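You operate a simulated robot arm through the tools that you are given. There is no shell and no other tool. Be economical: measure what you need, move in short steps, check, and stop when the job is done.

The job below is to be done with a simulated two-armed robot. You get a single attempt, and the scene is never put back.

## Task
On the top of the brown table, fold the white cloth in half, so that its two short edges meet.

Only the result counts: the job must be done as asked and must still hold three seconds after the hand-in. Knocking over, shifting, dropping, spilling or breaking anything else fails it. Flat cloth is picked up by pressing the open fingertips on it (5 to 10 N) and closing them slowly along it; thin cloth reads only 2 to 8 mm in the jaws.

## Robot
Two 7-joint arms with two-finger parallel grippers on one trunk, on a base that drives. Base frame: it is fixed to the floor where the robot stands at the start and does not move with it; the origin is under the middle of the robot, x ahead of it, y to its left, z up; the surface under the hand at the start is at about z = 78. Readings come in cm, rad, newtons and seconds.
The left shoulder is at the start at [7, 13.4, 107.6], the right one opposite. With the tool pointing down near the work surface each hand reaches from about 18 to 64 cm from the robot's upright axis, wherever it stands, measured 20 degrees to its own side. Places, roughly: top of the brown table [50, 10, 80]. Payload 1.57 kg a hand.
The tool frame of a hand sits at the grasp point between the pads (the TCP): z along the fingers, y along the line on which they close. The tips reach 3 cm beyond it. Largest opening 8 cm; finger width 1.7, thickness 1.2; the body of the gripper, 4 by 8.2 cm, starts 8 cm behind the TCP.
Orientation is told as [roll, pitch, yaw] about the base's x, y, z axes, in that order, counted from this pose: with the fingers straight down and closing along the base's y, the tool's x points along the base's -x, its y along +y and its z along -z.

## Interface
- The arms move only by the tool send_rows. It takes "left_series", "right_series" or both (then of equal length, played together; a hand with none holds still); each is a list of rows, each an object (a shift or turn left out is 0, a gripper value left out holds the last) with "travel": the shift along the tool's x, y, z in units of 100 mm (1.0 is 100 mm), a list of three; "rotation": the turn, a rotation vector about the tool's x, y, z in units of 120 degrees (1.0 is 120 degrees), a list of three; "grip": the gripper command, from -1 (shut) to 1 (fully open), values between in proportion. In form: [{"travel": [tx, ty, tz], "rotation": [rx, ry, rz], "grip": grip}, ...]. A call has 1 to 10 rows; each row is the pose to reach, as a shift and turn from the pose commanded when the call began, along the tool's axes at that moment. A call with a number of a shift or a turn outside -1 to 1 is refused whole. Rows are played at 5 a second. More than 5 cm and 0.15 rad between two rows, or a gripper value outside its range, and nothing of the call is played. A pose out of reach is approached as far as the arm can. The call stops where the force on the tool passes 40 N (or 10 N more than at its start, if that is more) or the arm is blocked; 0.2 s more then pass. Each finger travels about 15.3 cm/s and halts on what it meets, pressing with about 31 N; the grip force reading is that of the motor and also rises with nothing between the fingers. The clock runs only during rows and for 0.2 s after the last one: add rows that repeat a pose to give the fingers time. It gives the time, the measured TCP pose, the force on the tool (base axes), the opening and the grip force at its end, in the units of the frame above (readings bear some noise), with the torque about the TCP (base axes, N m) and any sound that the robot's microphone picked up.
- Cameras (640 x 400 px; columns grow to the right, rows downward): "scene" is now at [12.08, -1.93, 128.24]; the picture's right is [-0.28, -0.96, 0.00], its down [-0.78, 0.22, -0.59] and it looks along [0.57, -0.16, -0.81] (base axes); focal length 214 px, centre (320, 200). "left" rides on the left gripper at [7.2, 0.7, -12.2] in its tool frame; the picture's right is [-0.09, 1.00, 0.00], its down [-0.84, -0.08, -0.54] and it looks along [-0.54, -0.05, 0.84] (tool axes); focal length 238 px, centre (320, 200). "right" rides on the right gripper at [7.2, -0.7, -12.2] in its tool frame; the picture's right is [0.09, 1.00, 0.00], its down [-0.84, 0.08, -0.54] and it looks along [-0.54, 0.05, 0.84] (tool axes); focal length 238 px, centre (320, 200). There is no depth. A picture from a camera that has moved, and an enlarged one, comes with that camera's place and axes in the base frame and with its lens.
- capture(camera): a new picture of that camera. No time passes.
- lift_body(by): slides the trunk up (or, below 0, down) by that many cm; the arms and the scene camera ride with it, the base frame stays. It gives what a move gives, with no picture.
- base_move(legs): drives the robot by 1 to 6 legs, each [ahead, left, turn to the left] in cm, cm and rad, along the robot's own axes; the way and the turn of a leg run together, so that a leg with both is an arc; at most 150 cm and 3.142 rad a leg. The arms and the cameras ride along, it lands a little off, and it stops where it bumps. It gives what a move gives.
- aim_head(pan, tilt): turns the head with the scene camera to pan (to the left, within 1.501 rad either way) and tilt (down, from -0.506 to 1.204), counted from straight ahead of the robot. It gives what a move gives.
- enlarge(camera, box): a new picture of the part [left, top, right, bottom] of that camera's present view, enlarged. No time passes.
- hand_in(): hands the job in; it is judged then, once.

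Work in short steps. Places have to be worked out from the pictures, the camera data and where the tool is seen: move nearer, look again, correct. Check each grasp and each placing, and mend what went wrong. You have 120 turns and 100 pictures in all, those below and enlarged ones among them. Open the grippers and draw the arms clear of the work before you hand the job in, unless the task says otherwise; then end with one line.

The tools are called by a JSON object that holds its "api" and its "payload". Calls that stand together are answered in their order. send_rows: Moves the arms, as the interface text tells. Its arguments: {"type":"object","properties":{"left_series":{"type":"array","items":{"type":"object","properties":{"travel":{"type":"array","items":{"type":"number"}},"rotation":{"type":"array","items":{"type":"number"}},"grip":{"type":"number"}}}},"right_series":{"type":"array","items":{"type":"object","properties":{"travel":{"type":"array","items":{"type":"number"}},"rotation":{"type":"array","items":{"type":"number"}},"grip":{"type":"number"}}}}},"required":[]} The other tools are called the same way: lift_body (by) slides the trunk up or down; base_move (legs) drives the base; aim_head (pan, tilt) turns the head that bears the scene camera; capture (camera) takes a picture; enlarge (camera, box) takes an enlarged picture of a part of a camera's view; hand_in () hands the job in.

At the start:

```text
clock: 0.0
left_ee_pos: [43.72, 31.69, 96.32]
left_tcp_rot: [0.0, 0.001, 0.002]
left_contact_force: [-0.1, 0.0, -0.6]
left_moment: [0.02, 0.02, 0.03]
left_opening: 7.97
left_grasp_force: 0.1
right_ee_pos: [45.67, -2.88, 97.3]
right_tcp_rot: [0.002, 0.0, 0.0]
right_contact_force: [-0.1, 0.1, 0.2]
right_moment: [0.03, 0.0, 0.01]
right_opening: 8.01
right_grasp_force: 0.0
trunk travel left (down, up): [-65.0, 29.0]
robot x, y, heading: [-0.26, 0.03, 0.0]
head pan, tilt: [-0.281, 0.941]
```

scene: 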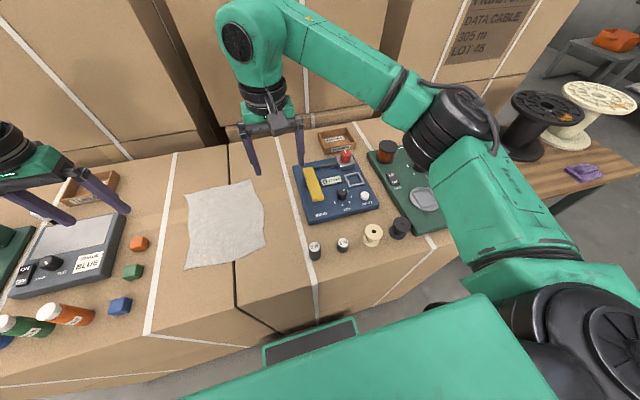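
right: 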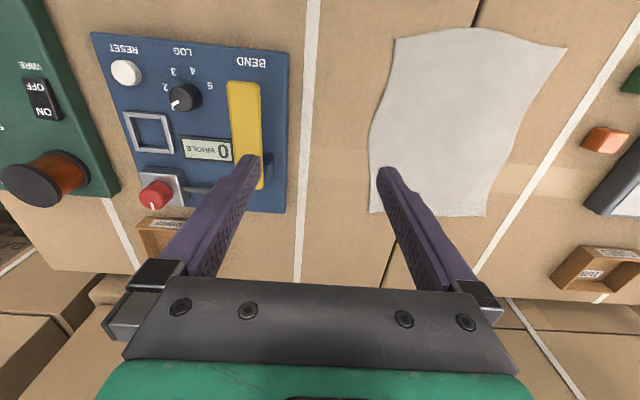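
left: 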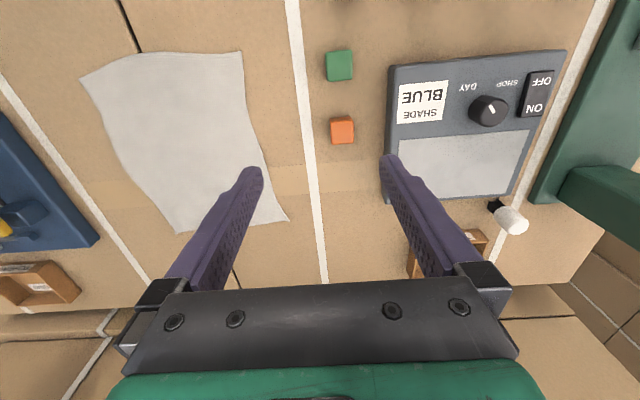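

I judge the cloth to span roughly x 37–61 and y 5–25, with its short edges near and far. I'll aim the head at it to measure it better.

{"api": "aim_head", "payload": {"pan": 0.3, "tilt": 0.9}}

{"api": "enlarge", "payload": {"camera": "scene", "box": [160, 60, 480, 260]}}

```text
clock: 1.0
left_ee_pos: [43.69, 31.6, 96.31]
left_tcp_rot: [-0.001, 0.0, 0.002]
left_contact_force: [0.6, -1.4, -0.2]
left_moment: [0.01, -0.01, 0.01]
left_opening: 8.0
left_grasp_force: 0.2
right_ee_pos: [45.66, -2.98, 97.19]
right_tcp_rot: [0.001, 0.0, -0.001]
right_contact_force: [1.0, -0.1, -0.8]
right_moment: [-0.03, 0.03, -0.01]
right_opening: 8.01
right_grasp_force: 0.1
trunk travel left (down, up): [-65.0, 29.0]
robot x, y, heading: [-0.29, -0.16, -0.002]
head pan, tilt: [0.3, 0.901]
```

```text
2.00 times, centred on (320, 160) of scene
camera zoom: at [12.26, 2.32, 128.54], right [0.29, -0.96, 0.0], down [-0.75, -0.23, -0.62], along [0.59, 0.18, -0.78], focal length 429 px, centre (320, 280)
```

zoom: 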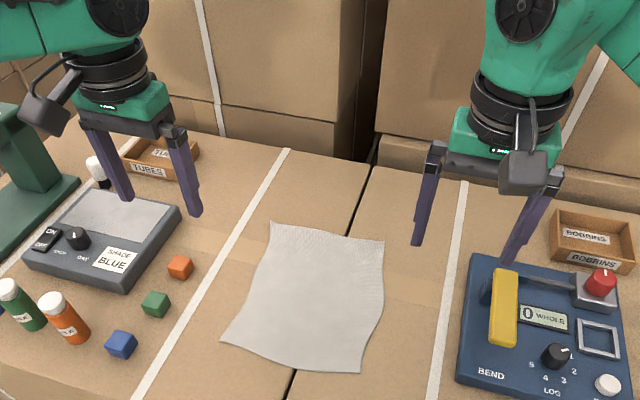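

The cloth's corners come out at about A(60.2,25.7), B(61.5,6.2), C(37.4,4.4) and D(36.5,23.6). The far edge is at the limit of reach, so I'll look down to see if the base has room to drive ahead.

{"api": "aim_head", "payload": {"pan": 0.0, "tilt": 1.2}}

{"api": "capture", "payload": {"camera": "scene"}}

```text
clock: 1.8
left_ee_pos: [43.73, 31.79, 96.24]
left_tcp_rot: [0.0, 0.0, 0.0]
left_contact_force: [0.2, 0.4, -0.2]
left_moment: [0.02, -0.03, 0.0]
left_opening: 7.99
left_grasp_force: 0.1
right_ee_pos: [45.76, -2.74, 97.28]
right_tcp_rot: [0.002, -0.002, -0.002]
right_contact_force: [-0.1, 1.2, 0.8]
right_moment: [-0.01, -0.03, -0.01]
right_opening: 7.98
right_grasp_force: 0.0
trunk travel left (down, up): [-65.0, 29.0]
robot x, y, heading: [0.2, -0.11, 0.009]
head pan, tilt: [0.0, 1.201]
```

```text
95 pictures are left
camera scene: at [10.64, 0.11, 126.56], right [0.0, -1.0, 0.0], down [-0.93, 0.0, -0.36], along [0.36, 0.0, -0.93], focal length 214 px, centre (320, 200)
```

scene: 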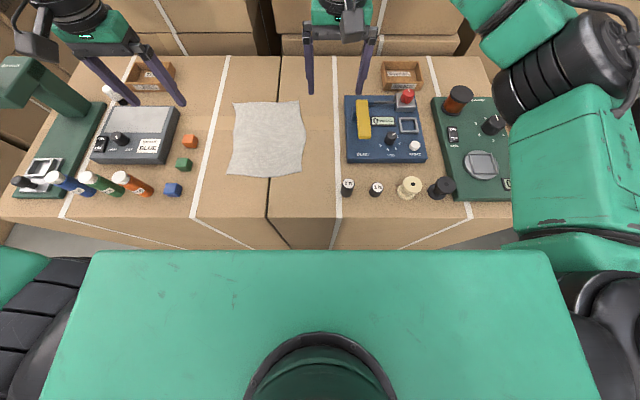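

The table edge is at about x 25.5 and the chest at about x 12. Before any driving, I'll test the reach towards the far corners at height.

{"api": "send_rows", "payload": {"left_series": [{"travel": [-0.3, -0.12, 0.0]}, {"travel": [-0.6, -0.25, 0.05]}, {"travel": [-0.9, -0.4, 0.1]}], "right_series": [{"travel": [-0.3, 0.2, 0.0]}, {"travel": [-0.6, 0.5, 0.05]}, {"travel": [-0.9, 0.8, 0.1]}]}}

{"api": "send_rows", "payload": {"left_series": [{"travel": [-0.2, -0.12, 0.2]}, {"travel": [-0.4, -0.25, 0.4]}, {"travel": [-0.6, -0.38, 0.6]}, {"travel": [-0.6, -0.38, 0.6]}], "right_series": [{"travel": [-0.2, 0.1, 0.2]}, {"travel": [-0.4, 0.2, 0.4]}, {"travel": [-0.5, 0.3, 0.6]}, {"travel": [-0.5, 0.3, 0.6]}]}}

{"api": "capture", "payload": {"camera": "left"}}

{"api": "capture", "payload": {"camera": "right"}}

```text
clock: 2.6
left_ee_pos: [52.87, 27.71, 95.12]
left_tcp_rot: [-0.001, 0.001, 0.0]
left_contact_force: [-0.5, 0.2, 0.1]
left_moment: [0.0, 0.02, -0.01]
left_opening: 8.01
left_grasp_force: 0.1
right_ee_pos: [53.78, 4.92, 95.93]
right_tcp_rot: [-0.004, -0.002, 0.003]
right_contact_force: [-0.5, 0.4, -0.4]
right_moment: [0.01, -0.01, 0.02]
right_opening: 7.99
right_grasp_force: 0.0
right hand out of reach, approached as far as the arm can: row 3
trunk travel left (down, up): [-65.0, 29.0]
robot x, y, heading: [-0.1, 0.11, 0.001]
head pan, tilt: [0.0, 1.201]
```

```text
clock: 3.6
left_ee_pos: [56.53, 24.43, 89.42]
left_tcp_rot: [0.001, -0.002, 0.001]
left_contact_force: [-0.5, 0.2, 0.5]
left_moment: [0.0, 0.01, -0.05]
left_opening: 8.01
left_grasp_force: 0.0
left hand out of reach, approached as far as the arm can: row 3, 4
right_ee_pos: [53.6, 6.38, 91.32]
right_tcp_rot: [-0.001, 0.0, 0.0]
right_contact_force: [-0.1, 0.0, 0.2]
right_moment: [-0.01, 0.03, 0.01]
right_opening: 8.01
right_grasp_force: 0.2
right hand out of reach, approached as far as the arm can: row 1, 2, 3, 4
trunk travel left (down, up): [-65.0, 29.0]
robot x, y, heading: [-0.12, 0.34, 0.004]
head pan, tilt: [0.0, 1.201]
```

```text
94 pictures are left
camera left: at [49.29, 25.05, 101.69], right [0.09, 1.0, 0.0], down [0.84, -0.08, 0.54], along [0.54, -0.05, -0.84], focal length 238 px, centre (320, 200)
```

left: 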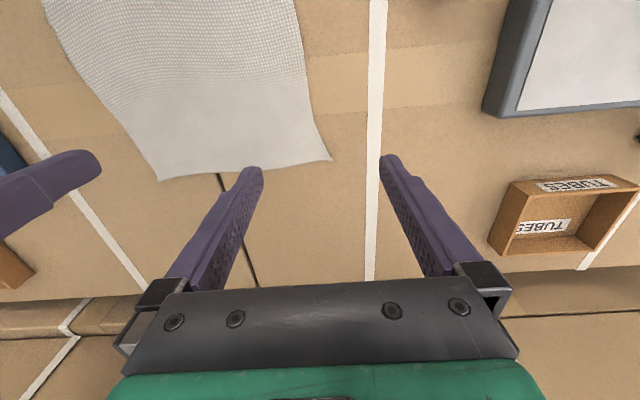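

```text
93 pictures are left
camera right: at [46.61, 5.6, 103.51], right [-0.09, 1.0, 0.0], down [0.84, 0.08, 0.54], along [0.54, 0.05, -0.84], focal length 238 px, centre (320, 200)
```

right: 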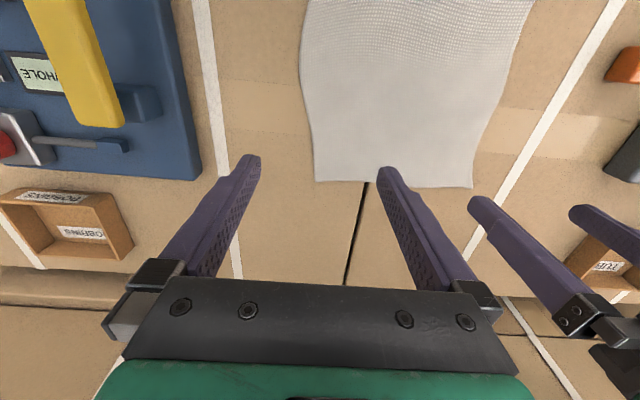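

The far corners are confirmed at about (59.3,25.3) and (60.4,5.9), and the right hand falls about 6 cm short. There seems to be 10+ cm of clearance, so I'll drive ahead in small legs.

{"api": "base_move", "payload": {"legs": [[3.5, 0, 0]]}}

{"api": "base_move", "payload": {"legs": [[3.5, 0, 0]]}}

```text
clock: 4.6
left_ee_pos: [59.56, 24.41, 89.38]
left_tcp_rot: [0.0, 0.002, 0.0]
left_contact_force: [0.5, 0.7, -0.2]
left_moment: [-0.04, 0.02, -0.01]
left_opening: 8.01
left_grasp_force: 0.1
right_ee_pos: [56.81, 6.33, 91.1]
right_tcp_rot: [0.0, 0.001, -0.002]
right_contact_force: [1.0, 0.6, -0.1]
right_moment: [0.01, 0.05, -0.03]
right_opening: 8.0
right_grasp_force: 0.1
trunk travel left (down, up): [-65.0, 29.0]
robot x, y, heading: [3.05, -0.24, -0.0]
head pan, tilt: [0.0, 1.201]
stopped in leg 1: the robot was blocked; the commanded pose is now the measured one
```

```text
clock: 5.3
left_ee_pos: [59.36, 24.47, 89.53]
left_tcp_rot: [0.001, -0.003, 0.001]
left_contact_force: [0.0, -0.7, -0.4]
left_moment: [0.01, 0.01, 0.03]
left_opening: 7.99
left_grasp_force: 0.1
right_ee_pos: [56.54, 6.22, 91.44]
right_tcp_rot: [0.0, -0.002, -0.002]
right_contact_force: [-0.4, -0.3, -0.4]
right_moment: [0.0, -0.02, 0.01]
right_opening: 8.01
right_grasp_force: 0.0
trunk travel left (down, up): [-65.0, 29.0]
robot x, y, heading: [2.79, -0.04, -0.004]
head pan, tilt: [0.0, 1.201]
stopped in leg 1: the robot was blocked; the commanded pose is now the measured one
```

The base was blocked at +3 cm. The cloth is centred at y≈15, so I'll pull the hands back and up a little, back off slightly, and slide the base left to centre on it.

{"api": "send_rows", "payload": {"left_series": [{"travel": [0.4, -0.1, -0.2]}, {"travel": [0.8, -0.2, -0.4]}], "right_series": [{"travel": [0.3, -0.1, -0.2]}, {"travel": [0.6, -0.2, -0.4]}]}}

{"api": "base_move", "payload": {"legs": [[-0.7, 0, 0], [0, 10, 0]]}}

{"api": "capture", "payload": {"camera": "scene"}}

```text
clock: 5.9
left_ee_pos: [51.42, 22.47, 93.44]
left_tcp_rot: [0.001, -0.005, 0.001]
left_contact_force: [-0.2, 0.4, 0.3]
left_moment: [0.02, -0.02, 0.06]
left_opening: 8.01
left_grasp_force: 0.0
right_ee_pos: [50.05, 4.28, 95.38]
right_tcp_rot: [-0.002, -0.004, -0.004]
right_contact_force: [-0.1, 0.9, 0.2]
right_moment: [-0.06, -0.06, 0.01]
right_opening: 8.02
right_grasp_force: 0.1
trunk travel left (down, up): [-65.0, 29.0]
robot x, y, heading: [2.95, 0.03, -0.0]
head pan, tilt: [0.0, 1.201]
```

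```text
clock: 7.4
left_ee_pos: [50.92, 32.27, 93.25]
left_tcp_rot: [0.0, -0.002, 0.0]
left_contact_force: [-0.1, 0.3, -0.3]
left_moment: [-0.01, 0.0, -0.01]
left_opening: 8.01
left_grasp_force: 0.1
right_ee_pos: [49.79, 14.33, 95.21]
right_tcp_rot: [-0.001, -0.004, -0.002]
right_contact_force: [-0.1, 0.3, -0.2]
right_moment: [0.01, 0.01, 0.02]
right_opening: 8.02
right_grasp_force: 0.1
trunk travel left (down, up): [-65.0, 29.0]
robot x, y, heading: [2.07, 9.98, 0.001]
head pan, tilt: [0.0, 1.201]
```

```text
92 pictures are left
camera scene: at [12.8, 9.89, 126.56], right [0.0, -1.0, 0.0], down [-0.93, 0.0, -0.36], along [0.36, 0.0, -0.93], focal length 214 px, centre (320, 200)
```

scene: 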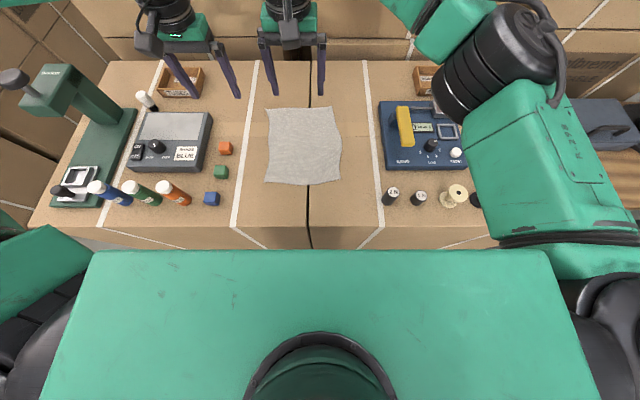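

The robot is centred now, and the table and cloth look unchanged. I'll fold the near edge onto the far edge, so I bring both hands over the near corners, aiming for left (37.3,20.8) and right (37.8,7.2), with the jaws partly closed.

{"api": "send_rows", "payload": {"left_series": [{"travel": [0.3, -0.3, 0.0]}, {"travel": [0.6, -0.6, 0.1]}, {"travel": [0.9, -0.9, 0.2], "grip": -0.2}, {"travel": [0.9, -0.9, 0.2]}], "right_series": [{"travel": [0.3, -0.25, 0.0]}, {"travel": [0.6, -0.5, 0.1]}, {"travel": [0.9, -0.7, 0.3], "grip": -0.2}, {"travel": [0.9, -0.7, 0.3]}]}}

{"api": "send_rows", "payload": {"left_series": [{"travel": [0.2, -0.12, 0.2]}, {"travel": [0.46, -0.25, 0.5]}, {"travel": [0.46, -0.25, 0.5]}], "right_series": [{"travel": [0.2, -0.01, 0.3]}, {"travel": [0.3, -0.01, 0.6]}, {"travel": [0.3, -0.01, 0.6]}]}}

{"api": "capture", "payload": {"camera": "left"}}

{"api": "capture", "payload": {"camera": "right"}}

{"api": "capture", "payload": {"camera": "scene"}}

```text
clock: 8.4
left_ee_pos: [41.92, 23.26, 91.26]
left_tcp_rot: [0.0, -0.001, 0.0]
left_contact_force: [0.2, 0.2, -0.1]
left_moment: [0.03, 0.01, 0.01]
left_opening: 3.19
left_grasp_force: 0.0
right_ee_pos: [41.02, 7.57, 92.23]
right_tcp_rot: [-0.001, 0.0, -0.001]
right_contact_force: [0.0, -0.5, -0.3]
right_moment: [-0.02, 0.0, -0.05]
right_opening: 3.19
right_grasp_force: 0.0
trunk travel left (down, up): [-65.0, 29.0]
robot x, y, heading: [1.95, 10.31, -0.006]
head pan, tilt: [0.0, 1.201]
```

```text
clock: 9.2
left_ee_pos: [37.16, 20.8, 86.36]
left_tcp_rot: [-0.001, -0.001, -0.001]
left_contact_force: [-0.4, 0.2, -0.3]
left_moment: [-0.02, 0.01, 0.03]
left_opening: 3.2
left_grasp_force: 0.0
right_ee_pos: [37.86, 7.31, 86.21]
right_tcp_rot: [0.001, -0.001, -0.001]
right_contact_force: [-0.2, -0.6, 0.1]
right_moment: [-0.01, -0.01, 0.01]
right_opening: 3.22
right_grasp_force: 0.1
trunk travel left (down, up): [-65.0, 29.0]
robot x, y, heading: [2.09, 9.77, -0.0]
head pan, tilt: [0.0, 1.201]
```

```text
91 pictures are left
camera left: at [29.92, 21.4, 98.52], right [0.09, 1.0, 0.0], down [0.84, -0.08, 0.54], along [0.54, -0.05, -0.84], focal length 238 px, centre (320, 200)
```

left: 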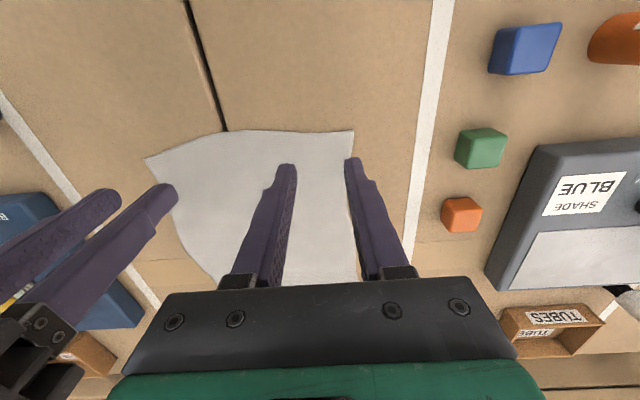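

```text
90 pictures are left
camera right: at [30.74, 6.61, 98.37], right [-0.09, 1.0, 0.0], down [0.84, 0.08, 0.54], along [0.54, 0.05, -0.84], focal length 238 px, centre (320, 200)
```

right: 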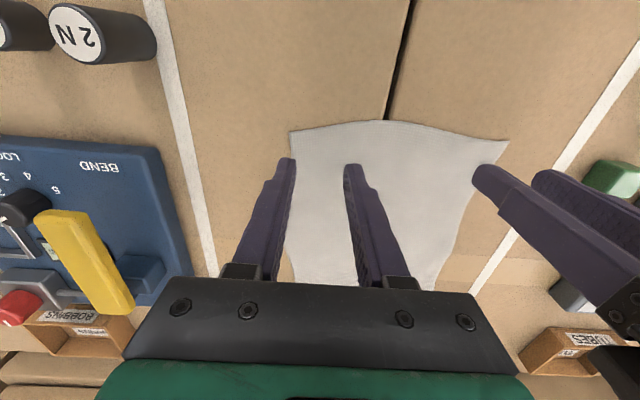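

```text
89 pictures are left
camera scene: at [12.83, 9.95, 126.56], right [0.0, -1.0, 0.0], down [-0.93, 0.0, -0.36], along [0.36, 0.0, -0.93], focal length 214 px, centre (320, 200)
```

scene: 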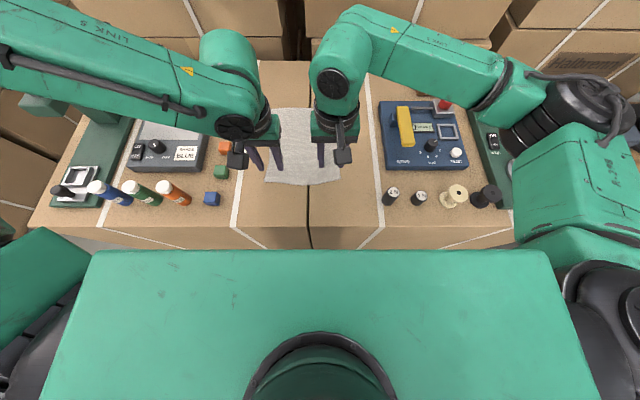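

Both hands are where I wanted them, with the fingertips just inside the near edge. I'll shift 2 mm inwards and descend until I get contact.

{"api": "send_rows", "payload": {"left_series": [{"travel": [0.0, -0.02, 0.25]}, {"travel": [0.0, -0.03, 0.48]}, {"travel": [0.0, -0.03, 0.5]}], "right_series": [{"travel": [0.0, 0.02, 0.25]}, {"travel": [0.0, 0.03, 0.46]}, {"travel": [0.0, 0.03, 0.48]}]}}

```text
clock: 10.0
left_ee_pos: [37.23, 20.57, 81.35]
left_tcp_rot: [0.001, -0.003, 0.0]
left_contact_force: [-0.1, -0.8, -0.2]
left_moment: [-0.04, -0.02, -0.02]
left_opening: 3.24
left_grasp_force: 0.0
right_ee_pos: [37.73, 7.69, 81.4]
right_tcp_rot: [0.0, -0.003, -0.001]
right_contact_force: [0.3, -0.7, 0.1]
right_moment: [0.04, 0.01, 0.04]
right_opening: 3.22
right_grasp_force: 0.1
trunk travel left (down, up): [-65.0, 29.0]
robot x, y, heading: [1.85, 9.73, -0.005]
head pan, tilt: [0.0, 1.201]
```

No contact at z 81.35, so I'll go down in millimetre steps.

{"api": "send_rows", "payload": {"left_series": [{"travel": [0, 0, 0.02]}, {"travel": [0, 0, 0.04]}, {"travel": [0, 0, 0.04]}], "right_series": [{"travel": [0, 0, 0.02]}, {"travel": [0, 0, 0.04]}, {"travel": [0, 0, 0.04]}]}}

```text
clock: 10.8
left_ee_pos: [37.18, 20.39, 80.96]
left_tcp_rot: [0.0, -0.009, 0.0]
left_contact_force: [3.3, 8.2, 32.5]
left_moment: [0.34, 0.05, -0.1]
left_opening: 3.17
left_grasp_force: 0.2
right_ee_pos: [37.53, 7.63, 81.2]
right_tcp_rot: [-0.001, -0.005, -0.002]
right_contact_force: [-0.7, 0.7, 0.6]
right_moment: [0.01, 0.0, -0.04]
right_opening: 3.21
right_grasp_force: 0.0
trunk travel left (down, up): [-65.0, 29.0]
robot x, y, heading: [2.15, 9.92, -0.001]
head pan, tilt: [0.0, 1.201]
```

The left hand is pressing at 32 N, which is too hard, and the right isn't touching yet. I'll ease the left up and lower the right.

{"api": "send_rows", "payload": {"left_series": [{"travel": [0, 0, -0.015]}, {"travel": [0, 0, -0.015]}], "right_series": [{"travel": [0, 0, 0.01]}, {"travel": [0, 0, 0.01]}]}}

```text
clock: 11.4
left_ee_pos: [37.11, 20.42, 81.21]
left_tcp_rot: [-0.001, -0.007, -0.001]
left_contact_force: [6.3, 1.2, 19.3]
left_moment: [0.15, -0.15, -0.06]
left_opening: 3.24
left_grasp_force: 0.5
right_ee_pos: [37.55, 7.52, 81.04]
right_tcp_rot: [0.002, -0.002, -0.002]
right_contact_force: [-3.0, 1.2, 14.4]
right_moment: [-0.08, 0.13, -0.03]
right_opening: 3.16
right_grasp_force: 0.1
trunk travel left (down, up): [-65.0, 29.0]
robot x, y, heading: [2.43, 9.48, -0.006]
head pan, tilt: [0.0, 1.201]
```

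{"api": "send_rows", "payload": {"left_series": [{"travel": [0, 0, -0.012]}, {"travel": [0, 0, -0.012]}], "right_series": [{"travel": [0, 0, -0.006]}, {"travel": [0, 0, -0.006]}]}}

```text
clock: 12.0
left_ee_pos: [37.05, 20.4, 81.17]
left_tcp_rot: [0.002, -0.001, 0.0]
left_contact_force: [2.2, -2.0, 7.4]
left_moment: [-0.04, -0.03, -0.03]
left_opening: 3.21
left_grasp_force: 0.1
right_ee_pos: [37.6, 7.5, 81.07]
right_tcp_rot: [0.0, -0.004, -0.003]
right_contact_force: [-2.3, 3.6, 12.4]
right_moment: [-0.02, 0.13, -0.01]
right_opening: 3.16
right_grasp_force: 0.0
trunk travel left (down, up): [-65.0, 29.0]
robot x, y, heading: [1.83, 9.48, -0.002]
head pan, tilt: [0.0, 1.201]
```

The pressing forces are now about 7 N and 12 N, close enough after a 0.3 mm ease on the right. I'll close both jaws slowly.

{"api": "send_rows", "payload": {"left_series": [{"grip": -0.3}, {"grip": -0.4}, {"grip": -0.5}, {"grip": -0.6}, {"grip": -0.7}, {"grip": -0.8}, {"grip": -0.9}, {"grip": -1}, {"grip": -1}, {"grip": -1}], "right_series": [{"travel": [0, 0, -0.003], "grip": -0.3}, {"travel": [0, 0, -0.003], "grip": -0.4}, {"travel": [0, 0, -0.003], "grip": -0.5}, {"travel": [0, 0, -0.003], "grip": -0.6}, {"travel": [0, 0, -0.003], "grip": -0.7}, {"travel": [0, 0, -0.003], "grip": -0.8}, {"travel": [0, 0, -0.003], "grip": -0.9}, {"travel": [0, 0, -0.003], "grip": -1}, {"travel": [0, 0, -0.003], "grip": -1}, {"travel": [0, 0, -0.003], "grip": -1}]}}

{"api": "enlarge", "payload": {"camera": "left", "box": [140, 80, 460, 280]}}

{"api": "enlarge", "payload": {"camera": "right", "box": [180, 80, 500, 280]}}

```text
clock: 14.2
left_ee_pos: [37.09, 20.52, 81.28]
left_tcp_rot: [0.0, -0.005, 0.0]
left_contact_force: [0.6, -0.3, -0.2]
left_moment: [-0.02, 0.01, 0.01]
left_opening: 0.0
left_grasp_force: 21.1
right_ee_pos: [37.53, 7.51, 81.16]
right_tcp_rot: [-0.002, -0.004, -0.004]
right_contact_force: [1.6, 1.7, 28.3]
right_moment: [0.0, -0.02, -0.01]
right_opening: 0.21
right_grasp_force: 23.8
trunk travel left (down, up): [-65.0, 29.0]
robot x, y, heading: [1.96, 10.25, 0.004]
head pan, tilt: [0.0, 1.201]
```

```text
2.00 times, centred on (300, 180) of left
camera zoom: at [29.92, 21.11, 93.43], right [0.09, 1.0, 0.0], down [0.83, -0.08, 0.55], along [0.54, -0.05, -0.84], focal length 477 px, centre (360, 240)
```

zoom: 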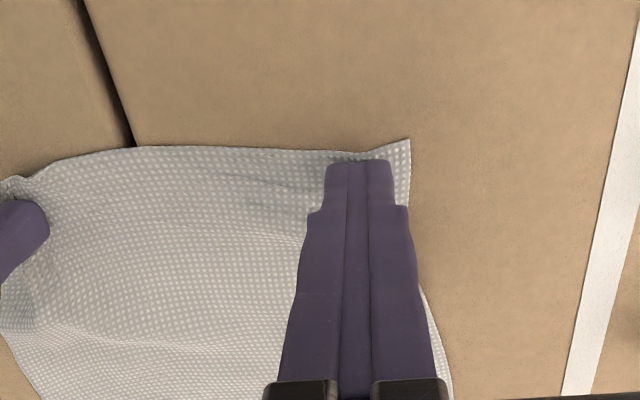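

```text
2.00 times, centred on (340, 180) of right
camera zoom: at [30.39, 6.9, 93.25], right [-0.09, 1.0, 0.0], down [0.83, 0.08, 0.55], along [0.54, 0.05, -0.84], focal length 477 px, centre (280, 240)
```

zoom: 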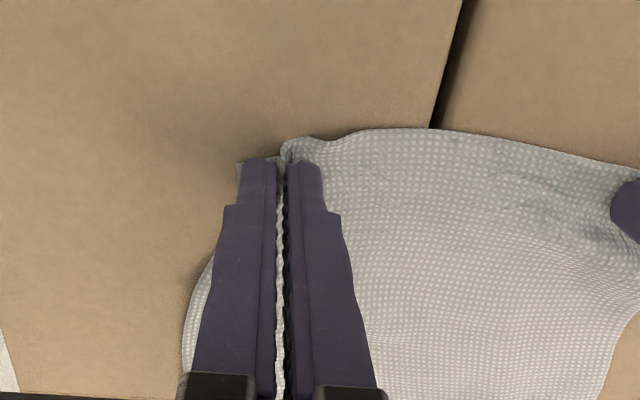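

The right hand has cloth at 2.1 mm, but the left slid over it. The left corner is now near y 22.3, so I'll lift the left, reopen it and shift it inwards. Then I'll press again a bit harder.

{"api": "send_rows", "payload": {"left_series": [{"travel": [0, 0, -0.08]}, {"travel": [0, -0.05, -0.08], "grip": -0.2}, {"travel": [0, -0.09, -0.08]}, {"travel": [0, -0.09, -0.03]}, {"travel": [0, -0.09, 0.0]}, {"travel": [0, -0.09, 0.01]}, {"travel": [0, -0.09, 0.01]}]}}

```text
clock: 15.8
left_ee_pos: [37.23, 19.52, 81.06]
left_tcp_rot: [0.0, -0.006, 0.0]
left_contact_force: [-1.3, 0.6, 3.0]
left_moment: [0.06, 0.04, 0.01]
left_opening: 3.21
left_grasp_force: 0.0
right_ee_pos: [37.55, 7.69, 81.11]
right_tcp_rot: [-0.001, -0.002, -0.003]
right_contact_force: [3.0, 1.4, 27.0]
right_moment: [0.02, -0.02, -0.02]
right_opening: 0.2
right_grasp_force: 23.7
trunk travel left (down, up): [-65.0, 29.0]
robot x, y, heading: [2.34, 9.68, 0.001]
head pan, tilt: [0.0, 1.201]
```

The left reads only 3 N, so I'll press about 1.2 mm more before closing.

{"api": "send_rows", "payload": {"left_series": [{"travel": [0, 0, 0.012]}, {"travel": [0, 0, 0.012]}]}}

```text
clock: 16.4
left_ee_pos: [37.19, 19.56, 81.1]
left_tcp_rot: [0.001, -0.008, 0.0]
left_contact_force: [-0.7, 2.9, 25.7]
left_moment: [0.24, 0.12, 0.02]
left_opening: 3.18
left_grasp_force: 0.0
right_ee_pos: [37.51, 7.59, 81.17]
right_tcp_rot: [0.0, -0.003, -0.004]
right_contact_force: [6.1, 2.0, 18.4]
right_moment: [0.06, -0.09, 0.01]
right_opening: 0.2
right_grasp_force: 23.7
trunk travel left (down, up): [-65.0, 29.0]
robot x, y, heading: [1.79, 10.08, -0.007]
head pan, tilt: [0.0, 1.201]
```

{"api": "send_rows", "payload": {"left_series": [{"travel": [0, 0, -0.008]}, {"travel": [0, 0, -0.008], "grip": -0.3}, {"travel": [0, 0, -0.008], "grip": -0.4}, {"travel": [0, 0, -0.008], "grip": -0.5}, {"travel": [0, 0, -0.008], "grip": -0.6}, {"travel": [0, 0, -0.006], "grip": -0.7}, {"travel": [0, 0, -0.006], "grip": -0.8}, {"travel": [0, 0, -0.006], "grip": -0.9}, {"travel": [0, 0, -0.006], "grip": -1}, {"travel": [0, 0, -0.006], "grip": -1}]}}

{"api": "enlarge", "payload": {"camera": "left", "box": [140, 80, 460, 280]}}

```text
clock: 18.6
left_ee_pos: [37.23, 19.7, 81.19]
left_tcp_rot: [0.0, -0.007, -0.002]
left_contact_force: [1.4, -7.8, 14.6]
left_moment: [-0.21, 0.01, 0.05]
left_opening: 0.22
left_grasp_force: 22.9
right_ee_pos: [37.49, 7.52, 81.13]
right_tcp_rot: [0.0, -0.005, -0.002]
right_contact_force: [0.4, 7.5, 21.1]
right_moment: [0.26, 0.03, 0.05]
right_opening: 0.24
right_grasp_force: 24.1
trunk travel left (down, up): [-65.0, 29.0]
robot x, y, heading: [2.17, 9.98, -0.004]
head pan, tilt: [0.0, 1.201]
```

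```text
2.00 times, centred on (300, 180) of left
camera zoom: at [29.94, 20.23, 93.34], right [0.09, 1.0, 0.0], down [0.83, -0.08, 0.55], along [0.54, -0.05, -0.84], focal length 477 px, centre (360, 240)
```

zoom: 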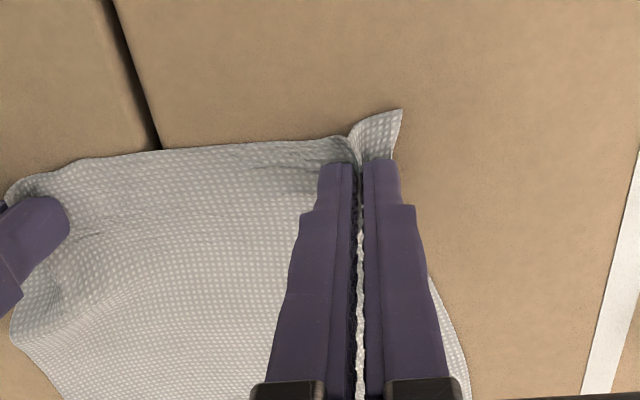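

Both hands hold about 2 mm of cloth, with mild tension between them. I'll start the arc by lifting slowly and moving ahead.

{"api": "send_rows", "payload": {"left_series": [{"travel": [0, 0, -0.1]}, {"travel": [0, 0, -0.2]}, {"travel": [-0.05, 0.0, -0.32]}, {"travel": [-0.12, 0.01, -0.45]}, {"travel": [-0.2, 0.02, -0.58]}, {"travel": [-0.28, 0.03, -0.7]}, {"travel": [-0.38, 0.04, -0.8]}, {"travel": [-0.5, 0.05, -0.9]}, {"travel": [-0.5, 0.05, -0.9]}], "right_series": [{"travel": [0, 0.01, -0.1]}, {"travel": [0, 0.02, -0.2]}, {"travel": [-0.05, 0.02, -0.32]}, {"travel": [-0.12, 0.03, -0.45]}, {"travel": [-0.2, 0.04, -0.58]}, {"travel": [-0.28, 0.05, -0.7]}, {"travel": [-0.38, 0.06, -0.8]}, {"travel": [-0.5, 0.07, -0.9]}, {"travel": [-0.5, 0.07, -0.9]}]}}

{"api": "capture", "payload": {"camera": "scene"}}

{"api": "capture", "payload": {"camera": "left"}}

```text
clock: 20.6
left_ee_pos: [42.41, 20.05, 89.93]
left_tcp_rot: [0.0, -0.001, 0.001]
left_contact_force: [0.8, -4.4, -0.6]
left_moment: [-0.17, -0.02, 0.02]
left_opening: 0.2
left_grasp_force: 22.9
right_ee_pos: [42.83, 8.23, 90.11]
right_tcp_rot: [-0.002, 0.001, -0.002]
right_contact_force: [0.0, 5.0, 0.1]
right_moment: [0.22, -0.01, 0.07]
right_opening: 0.23
right_grasp_force: 23.8
trunk travel left (down, up): [-65.0, 29.0]
robot x, y, heading: [2.3, 9.97, -0.006]
head pan, tilt: [0.0, 1.201]
```

```text
85 pictures are left
camera scene: at [12.8, 9.92, 126.56], right [0.0, -1.0, 0.0], down [-0.93, 0.0, -0.36], along [0.36, 0.0, -0.93], focal length 214 px, centre (320, 200)
```

scene: 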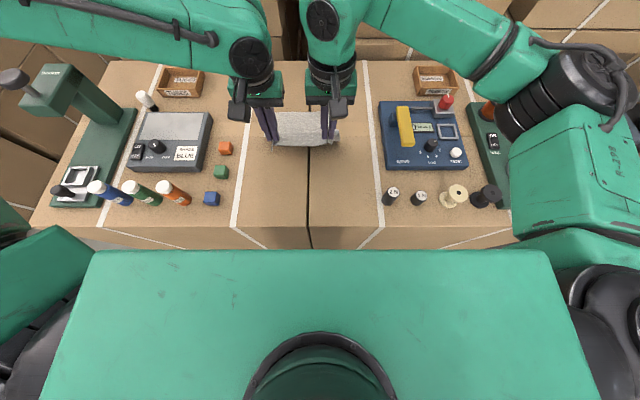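

```text
84 pictures are left
camera left: at [35.21, 20.59, 102.24], right [0.09, 1.0, 0.0], down [0.84, -0.08, 0.54], along [0.54, -0.05, -0.84], focal length 238 px, centre (320, 200)
```

left: 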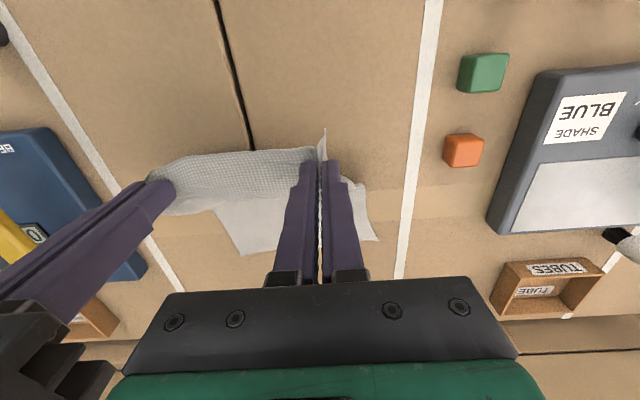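

The lift works. I'll go on over the middle of the arc and then check the far edge from close up.

{"api": "send_rows", "payload": {"left_series": [{"travel": [-0.15, 0.01, -0.05]}, {"travel": [-0.3, 0.03, -0.1]}, {"travel": [-0.45, 0.05, -0.1]}, {"travel": [-0.6, 0.07, -0.1]}, {"travel": [-0.75, 0.09, -0.08]}, {"travel": [-0.9, 0.1, -0.05]}, {"travel": [-0.9, 0.1, -0.05]}], "right_series": [{"travel": [-0.15, 0.01, -0.05]}, {"travel": [-0.3, 0.03, -0.1]}, {"travel": [-0.45, 0.05, -0.1]}, {"travel": [-0.6, 0.07, -0.1]}, {"travel": [-0.75, 0.09, -0.08]}, {"travel": [-0.9, 0.1, -0.05]}, {"travel": [-0.9, 0.1, -0.05]}]}}

{"api": "capture", "payload": {"camera": "left"}}

{"api": "capture", "payload": {"camera": "right"}}

{"api": "capture", "payload": {"camera": "scene"}}

```text
clock: 22.2
left_ee_pos: [51.44, 21.03, 90.62]
left_tcp_rot: [0.001, -0.005, 0.0]
left_contact_force: [1.3, -4.7, -0.4]
left_moment: [-0.11, -0.04, 0.03]
left_opening: 0.2
left_grasp_force: 23.5
right_ee_pos: [51.89, 9.28, 90.55]
right_tcp_rot: [0.0, -0.001, -0.001]
right_contact_force: [-1.0, 6.2, 0.2]
right_moment: [0.14, 0.01, 0.08]
right_opening: 0.2
right_grasp_force: 23.7
trunk travel left (down, up): [-65.0, 29.0]
robot x, y, heading: [2.05, 10.07, -0.005]
head pan, tilt: [0.0, 1.201]
```

```text
83 pictures are left
camera left: at [44.23, 21.66, 102.81], right [0.09, 1.0, 0.0], down [0.84, -0.08, 0.54], along [0.54, -0.05, -0.84], focal length 238 px, centre (320, 200)
```

left: 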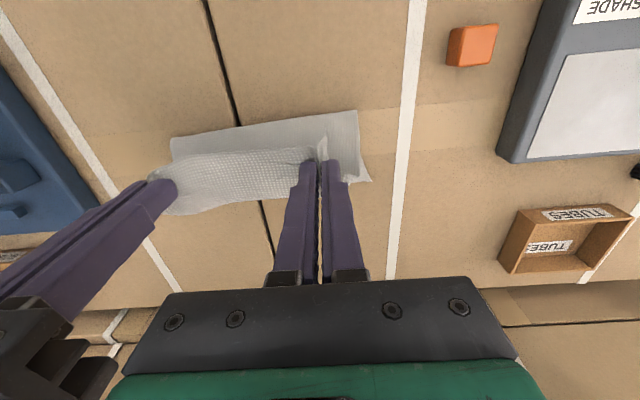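

```text
82 pictures are left
camera right: at [44.67, 8.48, 102.66], right [-0.09, 1.0, 0.0], down [0.84, 0.08, 0.54], along [0.54, 0.05, -0.84], focal length 238 px, centre (320, 200)
```

right: 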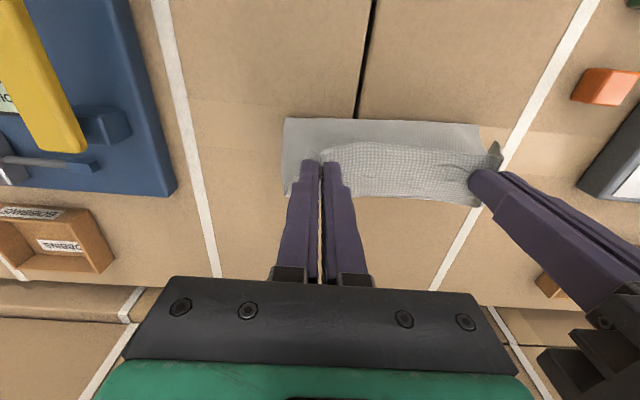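

```text
81 pictures are left
camera scene: at [12.77, 9.9, 126.57], right [0.0, -1.0, 0.0], down [-0.93, 0.0, -0.36], along [0.36, 0.0, -0.93], focal length 214 px, centre (320, 200)
```

scene: 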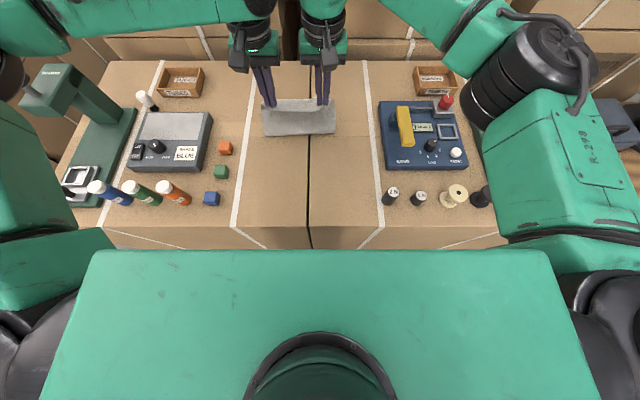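

The fold line is forming near x≈50. The far corners are now at about A(58.2,26.3) and B(60.2,6). I'll come down towards the far edge and stop above it to check.

{"api": "send_rows", "payload": {"left_series": [{"travel": [-0.12, 0.02, 0.05]}, {"travel": [-0.24, 0.04, 0.12]}, {"travel": [-0.36, 0.05, 0.2]}, {"travel": [-0.46, 0.06, 0.3]}, {"travel": [-0.54, 0.07, 0.4]}, {"travel": [-0.58, 0.08, 0.5]}, {"travel": [-0.58, 0.08, 0.5]}], "right_series": [{"travel": [-0.14, 0.02, 0.05]}, {"travel": [-0.28, 0.04, 0.12]}, {"travel": [-0.42, 0.05, 0.2]}, {"travel": [-0.53, 0.06, 0.3]}, {"travel": [-0.62, 0.07, 0.4]}, {"travel": [-0.68, 0.08, 0.5]}, {"travel": [-0.68, 0.08, 0.5]}]}}

{"api": "capture", "payload": {"camera": "left"}}

{"api": "capture", "payload": {"camera": "right"}}

{"api": "enlarge", "payload": {"camera": "scene", "box": [220, 60, 380, 160]}}

```text
clock: 23.2
left_ee_pos: [53.33, 22.77, 88.69]
left_tcp_rot: [-0.019, -0.013, -0.007]
left_contact_force: [7.0, -18.9, -1.6]
left_moment: [-0.58, -0.23, 0.16]
left_opening: 0.22
left_grasp_force: 23.3
left hand out of reach, approached as far as the arm can: row 1, 2, 3, 4
right_ee_pos: [56.43, 10.75, 88.01]
right_tcp_rot: [0.019, 0.009, 0.017]
right_contact_force: [-7.8, 18.3, 1.4]
right_moment: [0.56, 0.21, 0.11]
right_opening: 0.23
right_grasp_force: 23.1
trunk travel left (down, up): [-65.0, 29.0]
robot x, y, heading: [2.04, 9.69, -0.0]
head pan, tilt: [0.0, 1.201]
stopped in row 4 (left hand): the force on the tool passed its limit at 40 N (the readings are from after the stop); the commanded pose is now the measured one
```

```text
80 pictures are left
camera left: at [46.07, 23.6, 100.88], right [0.1, 0.99, -0.02], down [0.83, -0.07, 0.56], along [0.55, -0.07, -0.83], focal length 238 px, centre (320, 200)
```

left: 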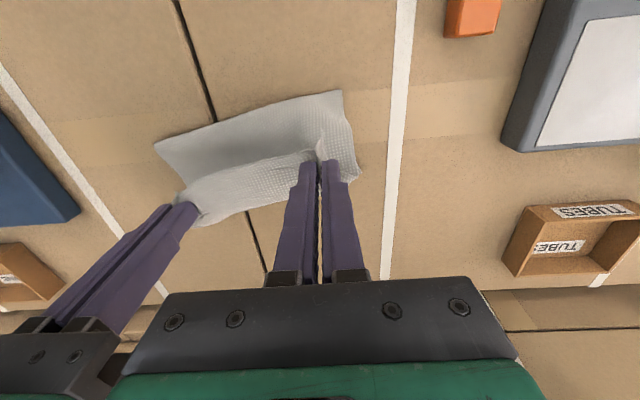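

```text
79 pictures are left
camera right: at [49.41, 9.73, 100.18], right [-0.11, 0.99, 0.02], down [0.84, 0.08, 0.54], along [0.53, 0.08, -0.84], focal length 238 px, centre (320, 200)
```

right: 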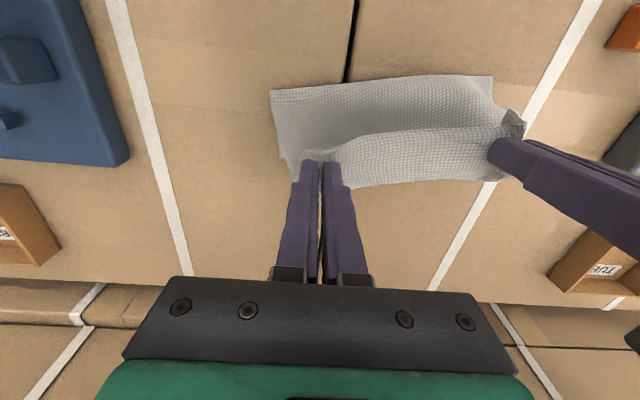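

```text
4.00 times, centred on (300, 110) of scene
camera zoom: at [12.87, 10.0, 126.56], right [0.0, -1.0, 0.0], down [-0.93, 0.0, -0.36], along [0.36, 0.0, -0.93], focal length 858 px, centre (400, 560)
```

zoom: 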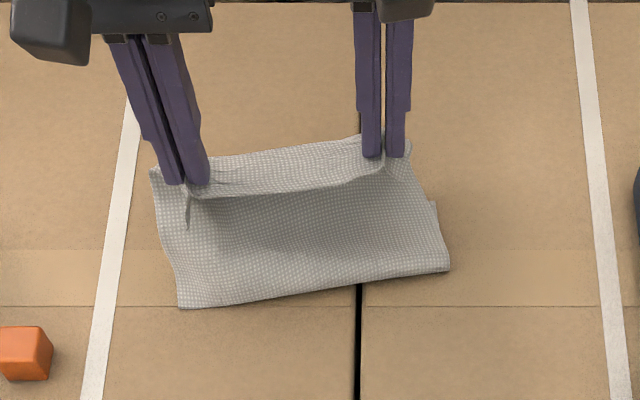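

The left arm hit its reach limit while the right went on, so the cloth was tugged. I'll tilt both hands forward by about 21°, which brings the wrists nearer. I'll bring the left up level first, then lower.

{"api": "send_rows", "payload": {"left_series": [{"travel": [-0.03, 0, 0], "rotation": [0, -0.06, 0]}, {"travel": [-0.08, 0, 0.02], "rotation": [0, -0.12, 0]}, {"travel": [-0.13, 0, 0.04], "rotation": [0, -0.18, 0]}, {"travel": [-0.18, 0, 0.08], "rotation": [0, -0.18, 0]}, {"travel": [-0.23, -0.01, 0.12], "rotation": [0, -0.18, 0]}, {"travel": [-0.28, -0.02, 0.16], "rotation": [0, -0.18, 0]}, {"travel": [-0.28, -0.02, 0.2], "rotation": [0, -0.18, 0]}], "right_series": [{"travel": [0.05, 0.02, 0], "rotation": [0, -0.06, 0]}, {"travel": [0.08, 0.02, 0.02], "rotation": [0, -0.12, 0]}, {"travel": [0.06, 0.02, 0.04], "rotation": [0, -0.18, 0]}, {"travel": [0.03, 0.0, 0.08], "rotation": [0, -0.18, 0]}, {"travel": [0.0, 0, 0.12], "rotation": [0, -0.18, 0]}, {"travel": [-0.05, -0.01, 0.16], "rotation": [0, -0.18, 0]}, {"travel": [-0.08, -0.01, 0.2], "rotation": [0, -0.18, 0]}]}}

{"api": "capture", "payload": {"camera": "left"}}

{"api": "capture", "payload": {"camera": "right"}}

{"api": "enlarge", "payload": {"camera": "scene", "box": [220, 60, 380, 160]}}

```text
clock: 24.8
left_ee_pos: [56.18, 22.62, 86.71]
left_tcp_rot: [-0.014, -0.386, 0.001]
left_contact_force: [3.5, -15.1, 0.6]
left_moment: [-0.43, -0.13, -0.07]
left_opening: 0.2
left_grasp_force: 22.7
right_ee_pos: [57.38, 10.44, 85.93]
right_tcp_rot: [0.015, -0.371, 0.007]
right_contact_force: [-2.8, 15.3, 0.7]
right_moment: [0.43, 0.09, 0.27]
right_opening: 0.26
right_grasp_force: 23.4
trunk travel left (down, up): [-65.0, 29.0]
robot x, y, heading: [2.23, 9.62, 0.002]
head pan, tilt: [0.0, 1.201]
```

```text
77 pictures are left
camera left: at [44.95, 23.4, 95.34], right [0.09, 1.0, 0.02], down [0.57, -0.07, 0.82], along [0.82, -0.06, -0.57], focal length 238 px, centre (320, 200)
```

left: 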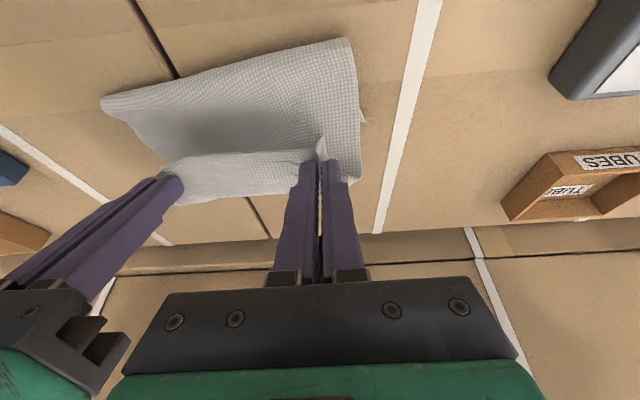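

```text
76 pictures are left
camera right: at [46.35, 9.43, 94.66], right [-0.1, 1.0, -0.02], down [0.58, 0.07, 0.81], along [0.81, 0.07, -0.59], focal length 238 px, centre (320, 200)
```

right: 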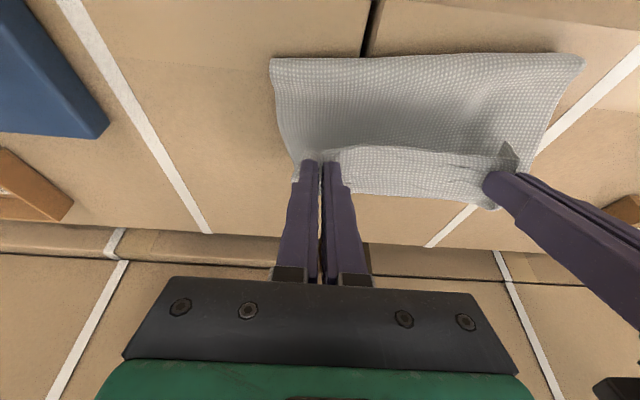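

```text
4.00 times, centred on (300, 110) of scene
camera zoom: at [12.85, 9.95, 126.56], right [0.0, -1.0, 0.0], down [-0.93, 0.0, -0.36], along [0.36, 0.0, -0.93], focal length 858 px, centre (400, 560)
```

zoom: 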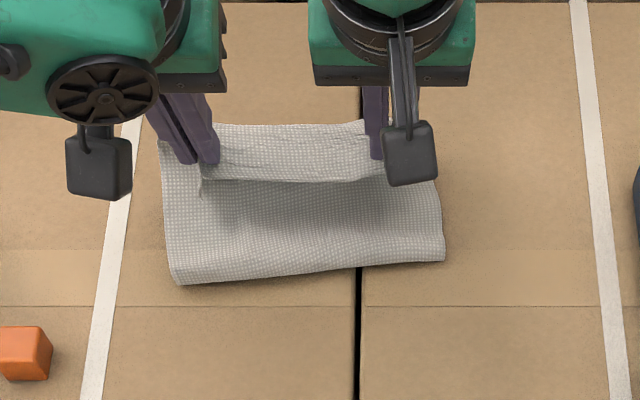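

The tilt solved the reach problem. The hands are over the far edge with tips about (57.3,22.6) and (58.5,10.4), and they need about 0.6 cm more ahead. I'll lower them to just above the surface.

{"api": "send_rows", "payload": {"left_series": [{"travel": [0.025, 0.0, 0.1]}, {"travel": [0.06, 0.01, 0.2]}, {"travel": [0.09, 0.01, 0.3]}, {"travel": [0.115, 0.02, 0.4]}, {"travel": [0.135, 0.02, 0.474]}, {"travel": [0.135, 0.02, 0.474]}], "right_series": [{"travel": [0.01, 0.01, 0.09]}, {"travel": [0.03, 0.02, 0.18]}, {"travel": [0.05, 0.03, 0.26]}, {"travel": [0.07, 0.04, 0.34]}, {"travel": [0.087, 0.04, 0.407]}, {"travel": [0.087, 0.04, 0.407]}]}}

{"api": "enlarge", "payload": {"camera": "scene", "box": [220, 60, 380, 160]}}

{"api": "capture", "payload": {"camera": "left"}}

{"api": "capture", "payload": {"camera": "right"}}

```text
clock: 26.2
left_ee_pos: [56.67, 22.75, 81.93]
left_tcp_rot: [-0.011, -0.388, 0.002]
left_contact_force: [1.2, -7.6, 1.8]
left_moment: [-0.17, -0.07, -0.05]
left_opening: 0.19
left_grasp_force: 23.5
right_ee_pos: [58.08, 10.74, 81.73]
right_tcp_rot: [0.013, -0.372, 0.004]
right_contact_force: [-1.0, 7.2, -0.3]
right_moment: [0.19, 0.04, 0.14]
right_opening: 0.21
right_grasp_force: 23.6
trunk travel left (down, up): [-65.0, 29.0]
robot x, y, heading: [2.13, 9.71, -0.005]
head pan, tilt: [0.0, 1.201]
```

```text
4.00 times, centred on (300, 110) of scene
camera zoom: at [12.82, 9.92, 126.56], right [0.0, -1.0, 0.0], down [-0.93, 0.0, -0.36], along [0.36, 0.0, -0.93], focal length 858 px, centre (400, 560)
```

zoom: 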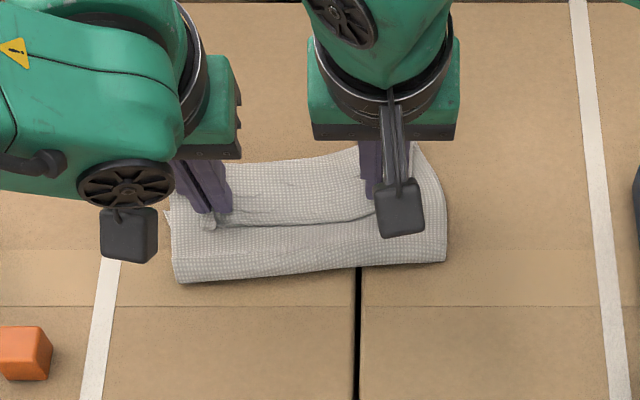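

```text
73 pictures are left
camera left: at [45.47, 23.5, 90.53], right [0.09, 1.0, 0.02], down [0.57, -0.07, 0.82], along [0.82, -0.06, -0.57], focal length 238 px, centre (320, 200)
```

left: 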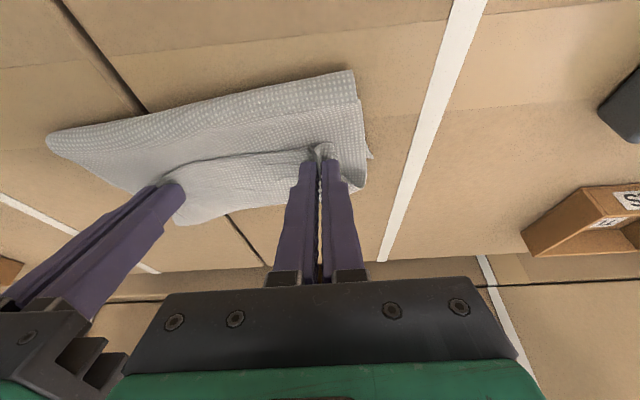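

```text
72 pictures are left
camera right: at [46.95, 9.89, 90.56], right [-0.09, 1.0, -0.02], down [0.58, 0.07, 0.81], along [0.81, 0.06, -0.59], focal length 238 px, centre (320, 200)
```

right: 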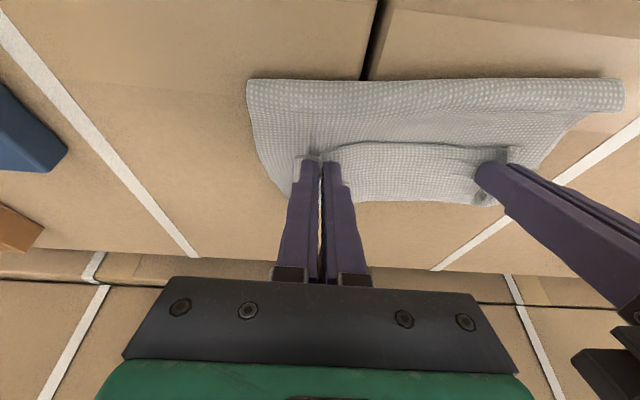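

Corner A of the bottom layer shows at (58.4,26.4), just outside the left pinch, so the alignment looks plausible. I'll lower to light contact.

{"api": "send_rows", "payload": {"left_series": [{"travel": [0.011, 0.0, 0.028]}, {"travel": [0.018, 0.0, 0.046]}, {"travel": [0.018, 0.0, 0.046]}], "right_series": [{"travel": [0.007, 0.0, 0.02]}, {"travel": [0.013, 0.0, 0.035]}, {"travel": [0.013, 0.0, 0.035]}]}}

```text
clock: 27.0
left_ee_pos: [56.7, 22.73, 81.48]
left_tcp_rot: [-0.014, -0.389, 0.001]
left_contact_force: [1.4, -7.6, 5.2]
left_moment: [-0.26, -0.07, -0.03]
left_opening: 0.23
left_grasp_force: 23.7
right_ee_pos: [57.96, 10.73, 81.54]
right_tcp_rot: [0.013, -0.373, 0.004]
right_contact_force: [-2.0, 8.7, 0.5]
right_moment: [0.21, 0.03, 0.15]
right_opening: 0.21
right_grasp_force: 23.7
trunk travel left (down, up): [-65.0, 29.0]
robot x, y, heading: [1.95, 10.03, -0.003]
head pan, tilt: [0.0, 1.201]
```

Light contact on the left at 5 N. I'll lower the right by 2 mm more, then open both jaws slowly to spread the rucks.

{"api": "send_rows", "payload": {"left_series": [{"grip": -1}, {"travel": [0.001, 0, 0.003], "grip": -0.9}, {"travel": [0.001, 0, 0.003], "grip": -0.8}, {"travel": [0.001, 0, 0.003], "grip": -0.7}, {"travel": [0.001, 0, 0.003], "grip": -0.6}, {"travel": [0.001, 0, 0.003], "grip": -0.5}, {"travel": [0.001, 0, 0.003], "grip": -0.4}, {"travel": [0.001, 0, 0.003], "grip": -0.4}], "right_series": [{"travel": [0.008, 0, 0.02], "grip": -1}, {"travel": [0.01, 0, 0.023], "grip": -0.9}, {"travel": [0.01, 0, 0.023], "grip": -0.8}, {"travel": [0.01, 0, 0.023], "grip": -0.7}, {"travel": [0.01, 0, 0.023], "grip": -0.6}, {"travel": [0.01, 0, 0.023], "grip": -0.5}, {"travel": [0.01, 0, 0.023], "grip": -0.4}, {"travel": [0.01, 0, 0.023], "grip": -0.4}]}}

{"api": "capture", "payload": {"camera": "left"}}

{"api": "capture", "payload": {"camera": "right"}}

```text
clock: 28.8
left_ee_pos: [56.57, 22.74, 81.43]
left_tcp_rot: [-0.013, -0.389, 0.0]
left_contact_force: [-0.6, -2.1, 4.5]
left_moment: [0.0, -0.03, -0.02]
left_opening: 2.16
left_grasp_force: 0.0
right_ee_pos: [57.98, 10.69, 81.35]
right_tcp_rot: [0.017, -0.375, 0.005]
right_contact_force: [1.7, 0.4, 6.7]
right_moment: [0.03, -0.11, -0.01]
right_opening: 2.16
right_grasp_force: 0.1
trunk travel left (down, up): [-65.0, 29.0]
robot x, y, heading: [2.06, 9.85, 0.004]
head pan, tilt: [0.0, 1.201]
```

```text
71 pictures are left
camera left: at [45.29, 23.47, 90.02], right [0.09, 1.0, 0.02], down [0.57, -0.07, 0.82], along [0.82, -0.06, -0.57], focal length 238 px, centre (320, 200)
```

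left: 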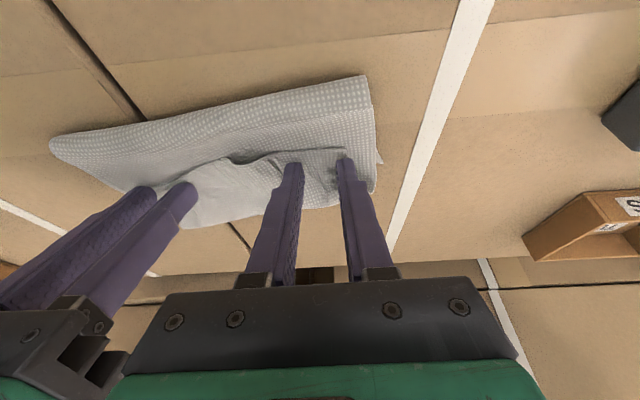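

```text
70 pictures are left
camera right: at [46.85, 9.81, 89.99], right [-0.1, 1.0, -0.02], down [0.58, 0.07, 0.81], along [0.81, 0.07, -0.58], focal length 238 px, centre (320, 200)
```

right: 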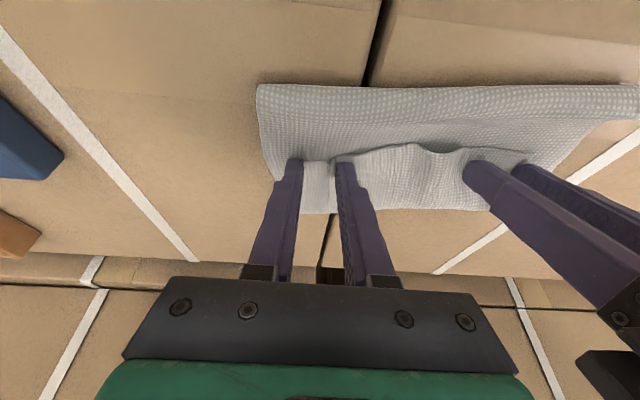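

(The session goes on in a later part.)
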